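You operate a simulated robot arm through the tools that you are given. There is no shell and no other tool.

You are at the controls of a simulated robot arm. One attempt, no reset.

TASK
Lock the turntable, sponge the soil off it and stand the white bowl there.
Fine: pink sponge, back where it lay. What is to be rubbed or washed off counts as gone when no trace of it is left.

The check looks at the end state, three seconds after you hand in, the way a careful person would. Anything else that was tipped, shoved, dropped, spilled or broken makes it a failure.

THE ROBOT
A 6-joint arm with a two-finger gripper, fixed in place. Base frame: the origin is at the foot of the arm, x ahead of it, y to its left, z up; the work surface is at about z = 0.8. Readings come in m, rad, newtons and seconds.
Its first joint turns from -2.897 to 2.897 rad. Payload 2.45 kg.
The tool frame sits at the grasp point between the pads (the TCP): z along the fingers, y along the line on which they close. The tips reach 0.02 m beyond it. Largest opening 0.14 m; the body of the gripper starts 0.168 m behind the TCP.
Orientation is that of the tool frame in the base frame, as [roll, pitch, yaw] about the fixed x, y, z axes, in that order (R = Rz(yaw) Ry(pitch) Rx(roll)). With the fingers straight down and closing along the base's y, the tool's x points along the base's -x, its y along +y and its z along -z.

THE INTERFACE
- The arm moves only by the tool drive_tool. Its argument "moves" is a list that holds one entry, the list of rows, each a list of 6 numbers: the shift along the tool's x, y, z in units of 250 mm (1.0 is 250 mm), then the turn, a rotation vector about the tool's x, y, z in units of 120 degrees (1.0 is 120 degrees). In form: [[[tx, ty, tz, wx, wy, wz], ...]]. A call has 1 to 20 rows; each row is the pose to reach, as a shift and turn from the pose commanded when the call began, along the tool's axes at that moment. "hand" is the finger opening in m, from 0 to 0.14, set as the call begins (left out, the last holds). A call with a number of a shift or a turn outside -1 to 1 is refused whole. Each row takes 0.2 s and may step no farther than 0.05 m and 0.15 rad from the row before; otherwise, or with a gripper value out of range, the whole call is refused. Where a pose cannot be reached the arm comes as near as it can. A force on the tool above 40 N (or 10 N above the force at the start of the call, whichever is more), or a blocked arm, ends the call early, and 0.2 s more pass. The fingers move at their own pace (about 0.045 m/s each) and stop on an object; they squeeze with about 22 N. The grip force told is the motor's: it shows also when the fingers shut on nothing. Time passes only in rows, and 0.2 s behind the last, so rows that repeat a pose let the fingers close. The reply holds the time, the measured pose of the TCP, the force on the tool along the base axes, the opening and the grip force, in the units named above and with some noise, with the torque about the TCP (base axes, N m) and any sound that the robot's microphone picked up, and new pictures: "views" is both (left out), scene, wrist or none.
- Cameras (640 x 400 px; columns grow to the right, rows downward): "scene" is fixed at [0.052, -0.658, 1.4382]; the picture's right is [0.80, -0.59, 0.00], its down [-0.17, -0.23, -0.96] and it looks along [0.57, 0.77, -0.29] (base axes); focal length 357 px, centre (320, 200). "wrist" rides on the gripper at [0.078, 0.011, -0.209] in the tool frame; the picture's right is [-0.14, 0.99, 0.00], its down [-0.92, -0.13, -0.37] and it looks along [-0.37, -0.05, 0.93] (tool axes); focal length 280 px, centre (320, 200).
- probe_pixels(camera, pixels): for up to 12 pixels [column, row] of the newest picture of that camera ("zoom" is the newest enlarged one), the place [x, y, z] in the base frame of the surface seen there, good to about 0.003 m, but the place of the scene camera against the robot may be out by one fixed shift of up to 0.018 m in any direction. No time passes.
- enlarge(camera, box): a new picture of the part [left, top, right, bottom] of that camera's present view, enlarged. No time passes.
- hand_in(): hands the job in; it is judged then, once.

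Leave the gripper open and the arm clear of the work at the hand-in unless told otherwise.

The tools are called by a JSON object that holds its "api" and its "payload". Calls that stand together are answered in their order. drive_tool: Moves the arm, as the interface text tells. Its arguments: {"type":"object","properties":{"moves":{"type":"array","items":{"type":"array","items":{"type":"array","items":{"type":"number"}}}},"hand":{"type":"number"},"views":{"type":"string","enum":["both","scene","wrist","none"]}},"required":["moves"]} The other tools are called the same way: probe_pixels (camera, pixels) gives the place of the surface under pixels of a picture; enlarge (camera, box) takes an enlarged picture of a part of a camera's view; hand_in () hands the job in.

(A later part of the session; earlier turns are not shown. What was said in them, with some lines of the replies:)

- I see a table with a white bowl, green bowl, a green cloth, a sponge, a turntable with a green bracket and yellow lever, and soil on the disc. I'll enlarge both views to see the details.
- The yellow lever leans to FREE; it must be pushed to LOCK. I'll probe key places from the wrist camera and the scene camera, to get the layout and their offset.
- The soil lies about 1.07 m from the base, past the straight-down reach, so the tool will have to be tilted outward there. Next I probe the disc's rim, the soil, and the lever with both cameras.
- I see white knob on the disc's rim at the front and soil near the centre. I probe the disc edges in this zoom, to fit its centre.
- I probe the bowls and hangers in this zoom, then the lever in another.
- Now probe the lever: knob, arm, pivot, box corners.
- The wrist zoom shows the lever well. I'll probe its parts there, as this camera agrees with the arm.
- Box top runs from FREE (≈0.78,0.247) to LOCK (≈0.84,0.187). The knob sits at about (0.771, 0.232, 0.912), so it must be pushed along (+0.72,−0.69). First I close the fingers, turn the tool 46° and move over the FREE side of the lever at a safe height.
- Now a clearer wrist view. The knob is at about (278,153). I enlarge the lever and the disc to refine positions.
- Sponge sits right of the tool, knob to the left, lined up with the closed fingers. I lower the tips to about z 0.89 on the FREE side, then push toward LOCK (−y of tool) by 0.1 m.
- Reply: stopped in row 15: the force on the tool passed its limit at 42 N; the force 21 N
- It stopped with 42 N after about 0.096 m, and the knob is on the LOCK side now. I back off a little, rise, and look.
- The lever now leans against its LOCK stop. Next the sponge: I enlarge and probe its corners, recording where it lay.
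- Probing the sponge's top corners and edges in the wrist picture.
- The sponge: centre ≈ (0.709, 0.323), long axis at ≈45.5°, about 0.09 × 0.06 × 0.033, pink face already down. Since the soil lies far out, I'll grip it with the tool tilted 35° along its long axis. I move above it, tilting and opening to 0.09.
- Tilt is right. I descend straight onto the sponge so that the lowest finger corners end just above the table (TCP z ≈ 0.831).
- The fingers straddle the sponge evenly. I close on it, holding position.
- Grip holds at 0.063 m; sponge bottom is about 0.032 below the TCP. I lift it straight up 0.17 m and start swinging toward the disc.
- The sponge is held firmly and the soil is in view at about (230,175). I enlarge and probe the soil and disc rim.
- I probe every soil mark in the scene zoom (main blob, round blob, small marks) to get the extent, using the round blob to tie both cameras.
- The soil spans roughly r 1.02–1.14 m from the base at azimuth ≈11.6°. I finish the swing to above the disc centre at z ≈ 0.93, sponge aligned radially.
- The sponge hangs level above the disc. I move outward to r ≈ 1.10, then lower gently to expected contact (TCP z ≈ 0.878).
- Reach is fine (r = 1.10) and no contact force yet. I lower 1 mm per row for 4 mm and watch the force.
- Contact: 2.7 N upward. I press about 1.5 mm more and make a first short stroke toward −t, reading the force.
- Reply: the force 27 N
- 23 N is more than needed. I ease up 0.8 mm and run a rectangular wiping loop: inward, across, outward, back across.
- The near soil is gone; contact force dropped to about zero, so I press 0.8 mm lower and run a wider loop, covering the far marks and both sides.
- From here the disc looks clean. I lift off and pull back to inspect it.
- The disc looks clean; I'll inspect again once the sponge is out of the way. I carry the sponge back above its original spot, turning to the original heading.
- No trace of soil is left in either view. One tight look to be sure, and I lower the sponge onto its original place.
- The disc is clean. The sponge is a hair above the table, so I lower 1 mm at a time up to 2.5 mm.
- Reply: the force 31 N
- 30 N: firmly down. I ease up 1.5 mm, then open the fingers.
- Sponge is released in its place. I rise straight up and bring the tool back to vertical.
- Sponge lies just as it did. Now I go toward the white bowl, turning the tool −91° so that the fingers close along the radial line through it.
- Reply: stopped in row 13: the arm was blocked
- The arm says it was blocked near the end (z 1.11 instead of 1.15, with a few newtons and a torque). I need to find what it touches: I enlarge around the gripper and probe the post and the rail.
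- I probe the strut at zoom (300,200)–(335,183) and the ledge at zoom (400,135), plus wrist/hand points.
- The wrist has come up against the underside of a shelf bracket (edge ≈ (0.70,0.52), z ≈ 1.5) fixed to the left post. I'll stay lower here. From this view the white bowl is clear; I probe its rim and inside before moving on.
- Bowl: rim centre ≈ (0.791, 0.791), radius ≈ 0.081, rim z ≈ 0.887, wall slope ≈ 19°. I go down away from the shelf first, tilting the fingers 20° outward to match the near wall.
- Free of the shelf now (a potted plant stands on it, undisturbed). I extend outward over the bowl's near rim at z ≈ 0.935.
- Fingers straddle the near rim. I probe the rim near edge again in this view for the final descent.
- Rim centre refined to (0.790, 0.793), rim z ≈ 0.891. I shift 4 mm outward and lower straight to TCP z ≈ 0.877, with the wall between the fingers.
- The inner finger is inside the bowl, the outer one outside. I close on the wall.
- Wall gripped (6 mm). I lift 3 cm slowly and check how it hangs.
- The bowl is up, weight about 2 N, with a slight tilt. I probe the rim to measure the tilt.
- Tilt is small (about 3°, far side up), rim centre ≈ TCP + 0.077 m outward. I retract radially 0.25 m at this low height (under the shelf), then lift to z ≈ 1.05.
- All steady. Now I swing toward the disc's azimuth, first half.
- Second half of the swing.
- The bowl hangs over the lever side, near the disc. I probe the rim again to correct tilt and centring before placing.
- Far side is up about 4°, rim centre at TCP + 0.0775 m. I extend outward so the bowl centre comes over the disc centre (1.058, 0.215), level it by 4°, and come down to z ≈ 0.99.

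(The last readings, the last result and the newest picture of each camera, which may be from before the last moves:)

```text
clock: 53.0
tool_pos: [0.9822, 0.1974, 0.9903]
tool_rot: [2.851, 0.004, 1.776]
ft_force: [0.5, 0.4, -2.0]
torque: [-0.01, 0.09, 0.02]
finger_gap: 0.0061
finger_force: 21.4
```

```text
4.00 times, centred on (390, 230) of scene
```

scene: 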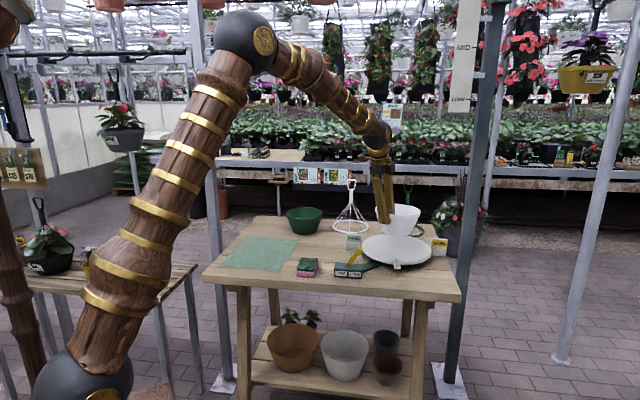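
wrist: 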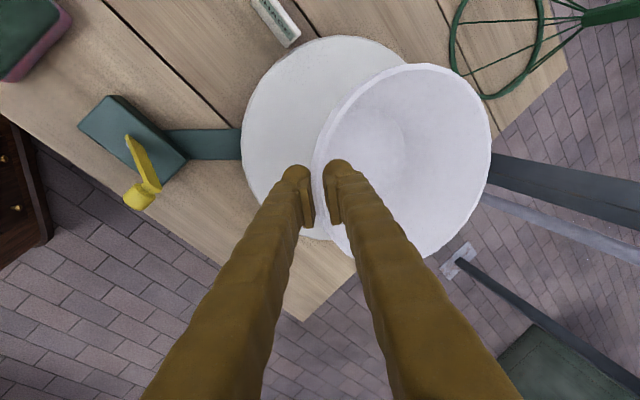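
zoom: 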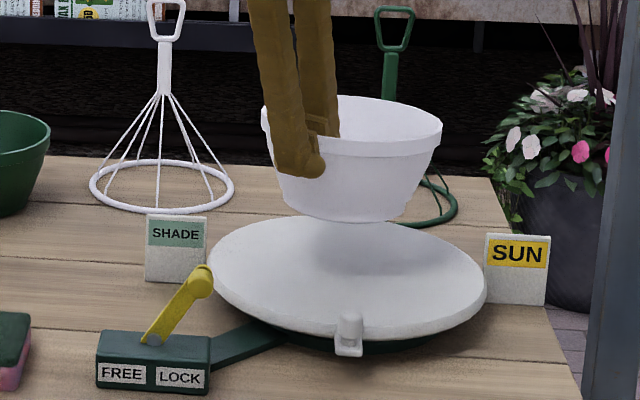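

The bowl is level and centred above the disc. I lower 5 cm, then slowly a few millimetres more.

{"api": "drive_tool", "payload": {"moves": [[[0, -0.0229, 0.0766, 0, 0, 0], [0, -0.0458, 0.1533, 0, 0, 0], [0, -0.0573, 0.1916, 0, 0, 0], [0, -0.063, 0.2108, 0, 0, 0], [0, -0.063, 0.2108, 0, 0, 0]]]}}

{"api": "enlarge", "payload": {"camera": "scene", "box": [345, 190, 445, 270]}}

```text
clock: 54.2
tool_pos: [0.9816, 0.1971, 0.9355]
tool_rot: [2.85, 0.004, 1.777]
ft_force: [0.7, -0.3, -0.8]
torque: [-0.03, 0.08, -0.02]
finger_gap: 0.006
finger_force: 22.0
```

scene: 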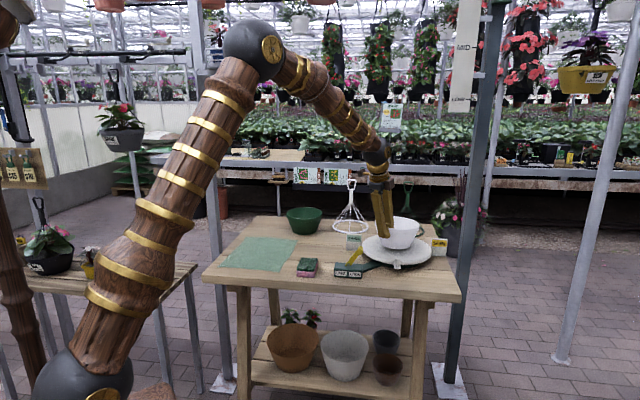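
wrist: 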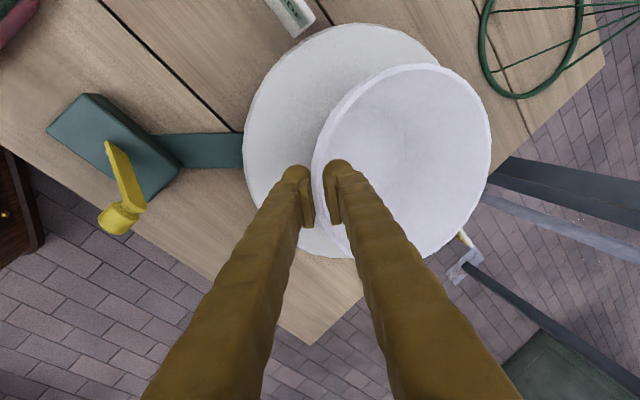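

```text
5.00 times, centred on (395, 230) of scene
```

zoom: 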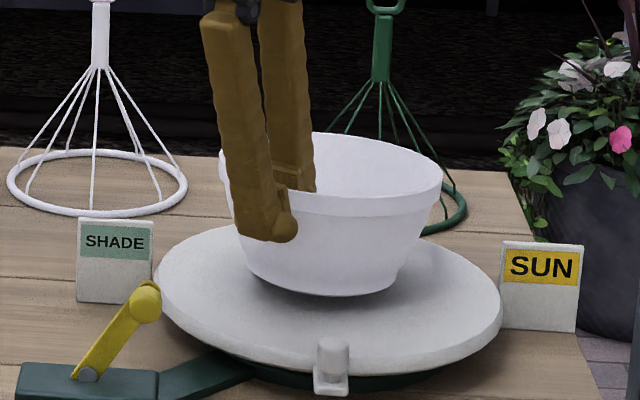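

Nearly down; I lower 1.5 mm per row for 6 mm and read the force.

{"api": "drive_tool", "payload": {"moves": [[[0, -0.0017, 0.0057, 0, 0, 0], [0, -0.0034, 0.0115, 0, 0, 0], [0, -0.0052, 0.0172, 0, 0, 0], [0, -0.0069, 0.023, 0, 0, 0], [0, -0.0069, 0.023, 0, 0, 0]]], "views": "none"}}

```text
clock: 55.4
tool_pos: [0.9811, 0.1976, 0.9304]
tool_rot: [2.852, 0.003, 1.775]
ft_force: [-0.3, 0.7, -1.6]
torque: [-0.05, 0.1, -0.01]
finger_gap: 0.006
finger_force: 21.8
```

No contact yet (−1.6 N is the bowl's weight). Another 4 mm at 1 mm per row.

{"api": "drive_tool", "payload": {"moves": [[[0, -0.0012, 0.0038, 0, 0, 0], [0, -0.0023, 0.0077, 0, 0, 0], [0, -0.0035, 0.0115, 0, 0, 0], [0, -0.0046, 0.0153, 0, 0, 0], [0, -0.0046, 0.0153, 0, 0, 0]]], "views": "scene"}}

{"api": "enlarge", "payload": {"camera": "scene", "box": [345, 190, 445, 270]}}

```text
clock: 56.6
tool_pos: [0.98, 0.1974, 0.9265]
tool_rot: [2.852, 0.004, 1.774]
ft_force: [-0.9, 0.7, -0.8]
torque: [-0.01, -0.01, -0.02]
finger_gap: 0.0061
finger_force: 22.0
```

scene: 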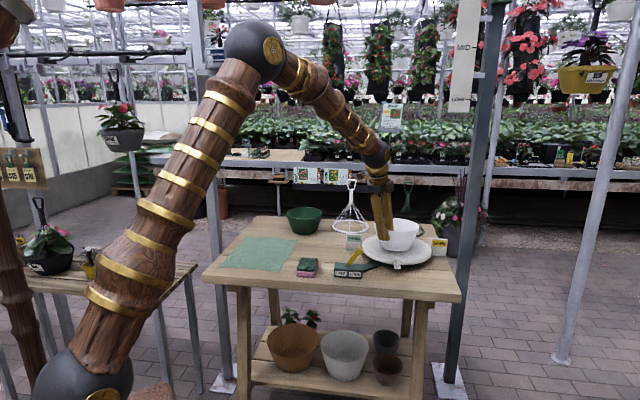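

```text
5.00 times, centred on (395, 230) of scene
```

zoom: 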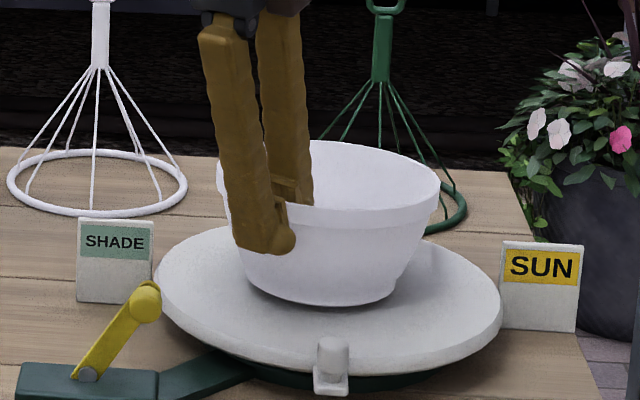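

The torque vanished, so it is just starting to rest. One more millimetre, watching force.

{"api": "drive_tool", "payload": {"moves": [[[0, -0.0006, 0.0019, 0, 0, 0], [0, -0.0012, 0.0038, 0, 0, 0], [0, -0.0012, 0.0038, 0, 0, 0]]], "views": "none"}}

```text
clock: 57.4
tool_pos: [0.9803, 0.1981, 0.9253]
tool_rot: [2.851, 0.004, 1.775]
ft_force: [0.5, 0.5, -0.7]
torque: [-0.01, -0.04, -0.02]
finger_gap: 0.0058
finger_force: 21.9
```

Still only light load transfer; 1.5 mm more.

{"api": "drive_tool", "payload": {"moves": [[[0, -0.0009, 0.0029, 0, 0, 0], [0, -0.0017, 0.0057, 0, 0, 0], [0, -0.0017, 0.0057, 0, 0, 0]]], "views": "wrist"}}

{"api": "enlarge", "payload": {"camera": "scene", "box": [365, 205, 435, 265]}}

```text
clock: 58.2
tool_pos: [0.9809, 0.197, 0.9251]
tool_rot: [2.852, 0.003, 1.774]
ft_force: [0.4, -1.3, -0.8]
torque: [0.03, 0.03, -0.02]
finger_gap: 0.0061
finger_force: 22.1
```

wrist: 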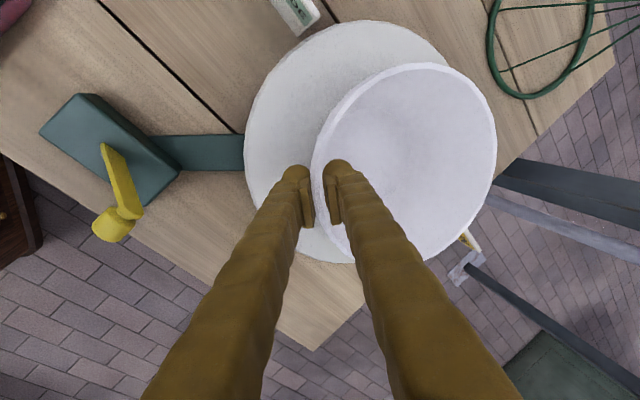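

```text
6.67 times, centred on (400, 235) of scene
```

zoom: 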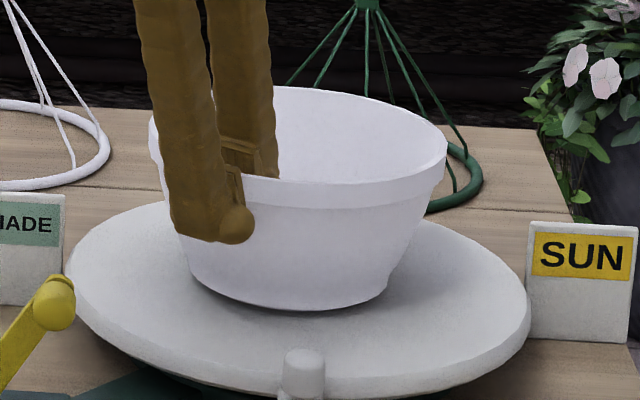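

The wrist view shows the bowl turned slightly in the grip as it came to rest. I probe the rim heights to see if it stands flat.

{"api": "probe_pixels", "payload": {"camera": "wrist", "pixels": [[314, 160], [325, 130], [350, 96], [400, 67], [435, 66], [475, 92], [495, 135], [490, 185], [467, 230], [435, 257], [370, 150], [430, 170]]}}

{"api": "probe_pixels", "payload": {"camera": "zoom", "pixels": [[152, 125], [300, 181], [400, 173], [443, 145], [330, 92], [400, 108], [435, 125], [250, 180], [290, 300], [350, 303]]}}

```text
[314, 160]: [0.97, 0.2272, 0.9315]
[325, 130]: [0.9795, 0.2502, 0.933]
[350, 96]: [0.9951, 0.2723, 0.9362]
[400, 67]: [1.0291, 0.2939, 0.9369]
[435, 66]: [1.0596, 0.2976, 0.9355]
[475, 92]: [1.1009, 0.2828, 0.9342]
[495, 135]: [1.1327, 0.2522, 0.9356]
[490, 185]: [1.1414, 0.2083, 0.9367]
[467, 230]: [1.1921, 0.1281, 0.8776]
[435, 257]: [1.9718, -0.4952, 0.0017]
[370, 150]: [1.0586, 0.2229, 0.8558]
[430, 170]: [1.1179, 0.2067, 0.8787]
```

```text
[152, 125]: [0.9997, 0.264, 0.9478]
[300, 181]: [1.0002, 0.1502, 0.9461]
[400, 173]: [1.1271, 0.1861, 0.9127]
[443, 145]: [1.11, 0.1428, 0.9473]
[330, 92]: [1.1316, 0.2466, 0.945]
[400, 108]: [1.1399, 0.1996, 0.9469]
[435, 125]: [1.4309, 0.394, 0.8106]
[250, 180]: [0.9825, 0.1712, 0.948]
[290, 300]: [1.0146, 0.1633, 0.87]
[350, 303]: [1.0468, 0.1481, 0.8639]
```

The rim is level (within 3 mm, ~0.936) and centred at about (1.057, 0.215): the bowl stands flat. I open the fingers.

{"api": "drive_tool", "payload": {"moves": [[[0, 0, 0, 0, 0, 0], [0, 0, 0, 0, 0, 0], [0, 0, 0, 0, 0, 0], [0, 0, 0, 0, 0, 0]]], "hand": 0.06}}

{"api": "enlarge", "payload": {"camera": "scene", "box": [345, 190, 445, 270]}}

```text
clock: 59.2
tool_pos: [0.9825, 0.1973, 0.9237]
tool_rot: [2.85, 0.004, 1.776]
ft_force: [-0.8, -0.1, -0.6]
torque: [0.03, 0.04, -0.01]
finger_gap: 0.0602
finger_force: 0.1
```

scene: 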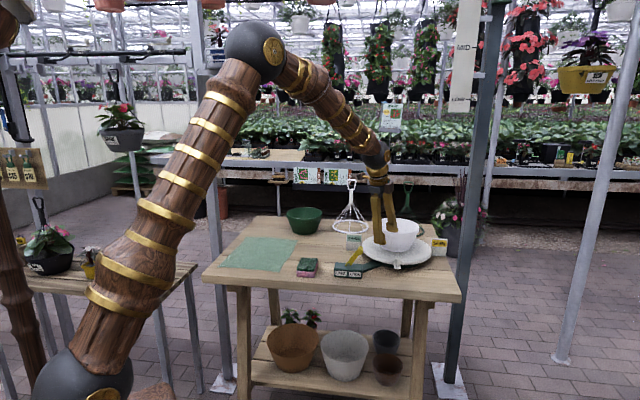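
wrist: 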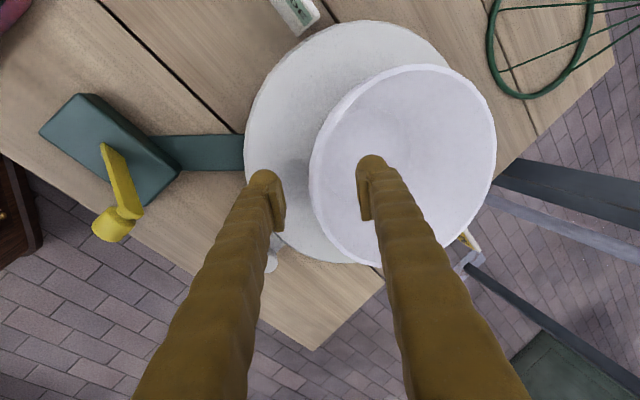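

```text
5.00 times, centred on (395, 230) of scene
```

zoom: 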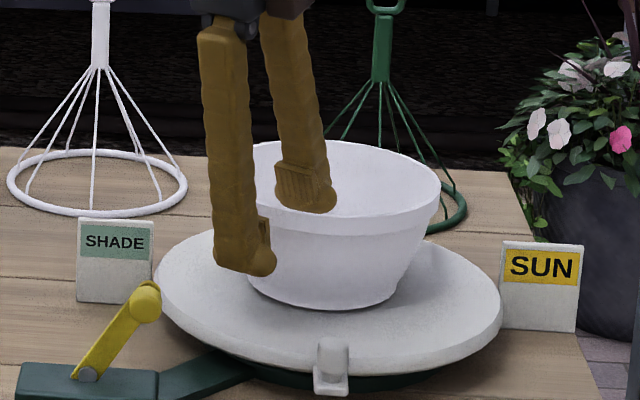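

Bowl stands freely. I raise the fingers straight out, then retract inward, clear of the work.

{"api": "drive_tool", "payload": {"moves": [[[0, 0.023, -0.0767, 0, 0, 0], [0, 0.0573, -0.1917, 0, 0, 0], [0, 0.1147, -0.3833, 0, 0, 0], [0, 0.172, -0.575, 0, 0, 0], [0, 0.0188, -0.6208, 0, 0, 0], [0, -0.1344, -0.6666, 0, 0, 0], [0, -0.2876, -0.7124, 0, 0, 0], [0, -0.4408, -0.7582, 0, 0, 0], [0, -0.594, -0.804, 0, 0, 0], [0, -0.594, -0.804, 0, 0, 0]]]}}

{"api": "enlarge", "payload": {"camera": "scene", "box": [280, 180, 460, 290]}}

{"api": "enlarge", "payload": {"camera": "scene", "box": [345, 200, 445, 275]}}

```text
clock: 61.4
tool_pos: [0.7863, 0.1602, 1.0732]
tool_rot: [2.85, 0.003, 1.775]
ft_force: [-0.7, 0.2, 0.1]
torque: [0.01, 0.03, -0.02]
finger_gap: 0.0601
finger_force: 0.1
```

scene: 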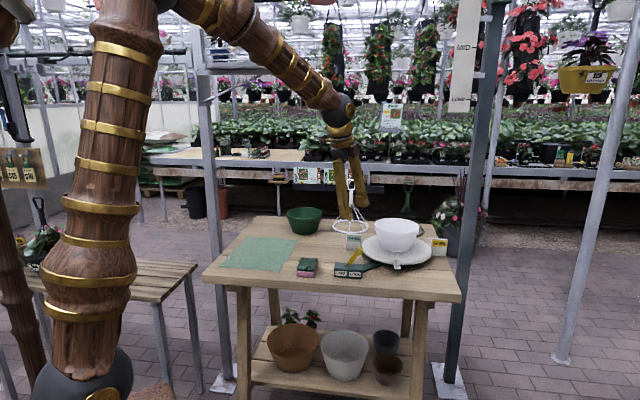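
wrist: 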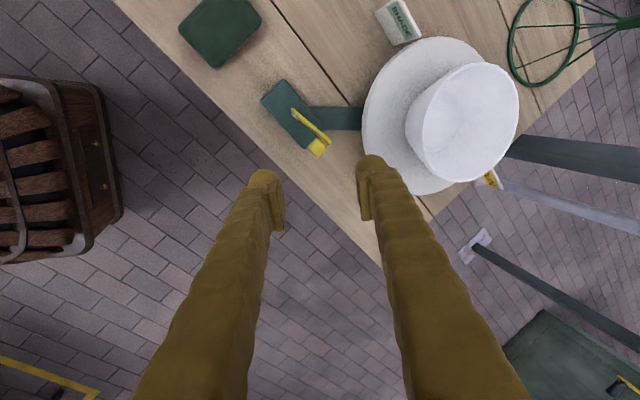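

```text
3.56 times, centred on (370, 235) of scene
```

zoom: 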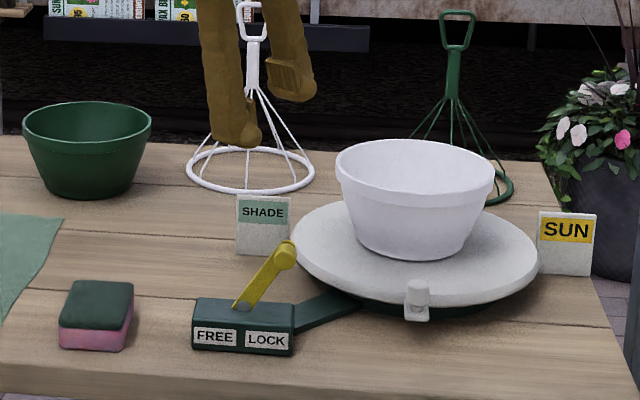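

```text
5.33 times, centred on (395, 238) of scene
```

zoom: 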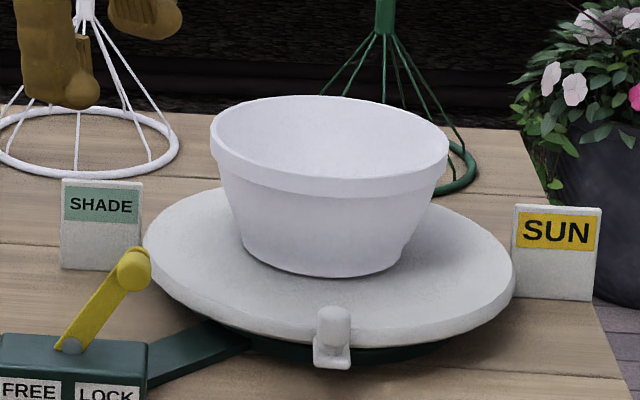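

Everything looks in place. A last check of the lever angle: I probe its knob in the scene to compare with the mirrored FREE position.

{"api": "enlarge", "payload": {"camera": "scene", "box": [325, 235, 373, 283]}}

{"api": "enlarge", "payload": {"camera": "wrist", "box": [240, 60, 360, 170]}}

{"api": "probe_pixels", "payload": {"camera": "scene", "pixels": [[361, 249], [360, 248], [362, 250], [355, 256], [348, 266]]}}

```text
8.33 times, centred on (349, 259) of scene
```

zoom: 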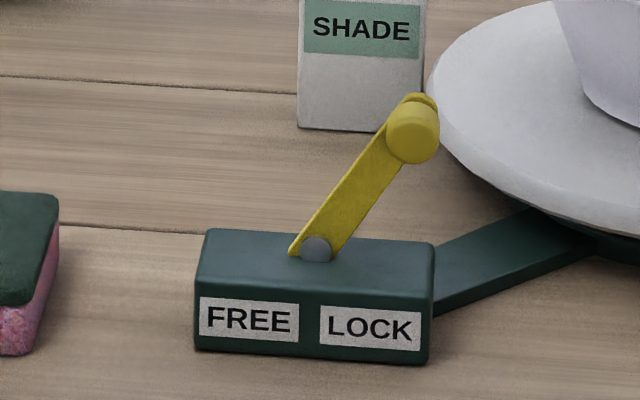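

```text
3.64 times, centred on (300, 115) of wrist
```

zoom: 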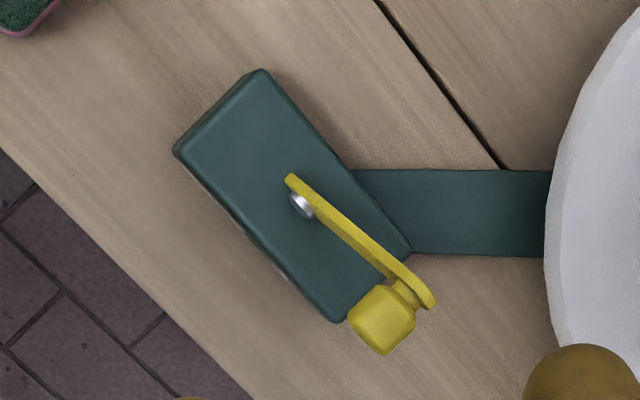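

```text
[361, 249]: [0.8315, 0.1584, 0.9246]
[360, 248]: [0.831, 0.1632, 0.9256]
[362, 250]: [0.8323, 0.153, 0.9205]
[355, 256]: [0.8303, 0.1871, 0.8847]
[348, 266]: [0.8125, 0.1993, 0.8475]
```

The lever sits at the mirror image of its FREE position, against the LOCK stop. I move the arm further up and back so it is clear, with the gripper open, then hand in.

{"api": "drive_tool", "payload": {"moves": [[[0, -0.1, -0.16, 0, 0, 0], [0, -0.22, -0.28, 0, 0, 0], [0, -0.34, -0.4, 0, 0, 0], [0, -0.46, -0.5, 0, 0, 0], [0, -0.46, -0.5, 0, 0, 0]]], "hand": 0.14}}

{"api": "enlarge", "payload": {"camera": "scene", "box": [200, 160, 470, 310]}}

```text
clock: 62.6
tool_pos: [0.6424, 0.1303, 1.162]
tool_rot: [2.851, 0.003, 1.775]
ft_force: [-0.4, -0.5, -0.7]
torque: [-0.02, 0.02, -0.01]
finger_gap: 0.1402
finger_force: 0.0
```

scene: 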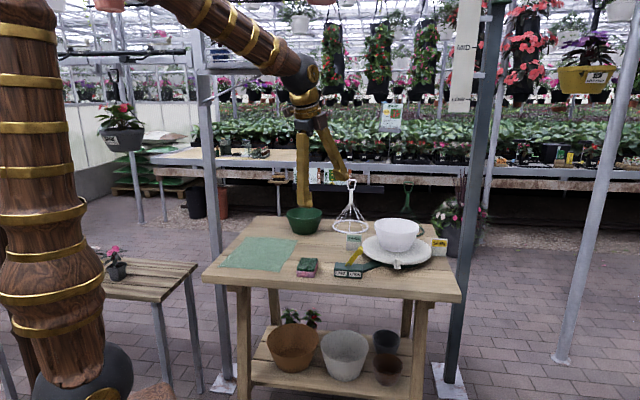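
wrist: 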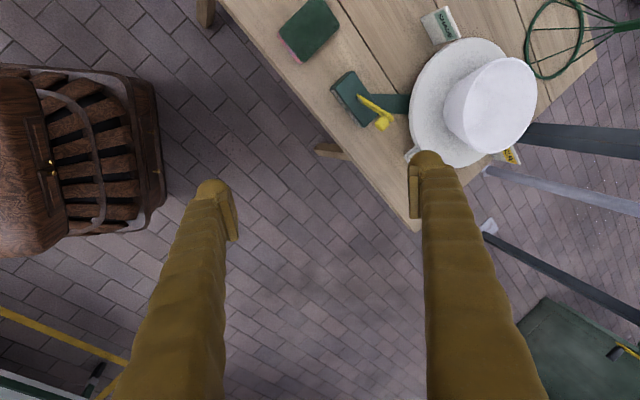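

```text
2.37 times, centred on (335, 235) of scene
```

zoom: 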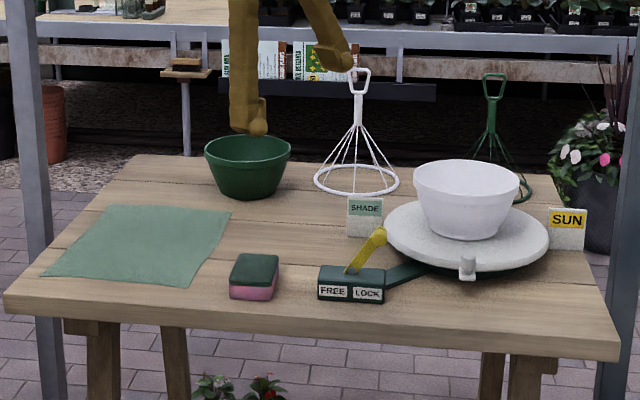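

The lever is on LOCK, the disc is clean with the white bowl standing on it, and the sponge is back with its pink face down. The rest of the table is undisturbed, and the gripper is open and clear. Handing in.

{"api": "hand_in", "payload": {}}

```text
The job is handed in.
```

The turntable is locked, its soil is sponged off, and the white bowl stands level in the middle of it. I've handed the job in and have no result back yet.

- **Lock:** I pushed the lever from FREE until it hit its stop on the LOCK side. The disc shifted about 3 mm at the rim while I wiped, but the lever did not move.
- **Soil:** Two passes with the pink side down took it all off. Close-up views from both cameras showed no trace left.
- **Sponge:** It is back where it lay, pink side down, and looks the same as in the view before I picked it up.
- **Bumped shelf:** On the way to the bowl, the arm came up against the underside of the small shelf on the left post. It stopped at a few newtons. The potted plant on the shelf looked upright and undisturbed afterwards.

At hand-in the gripper was open and the arm clear of the table.
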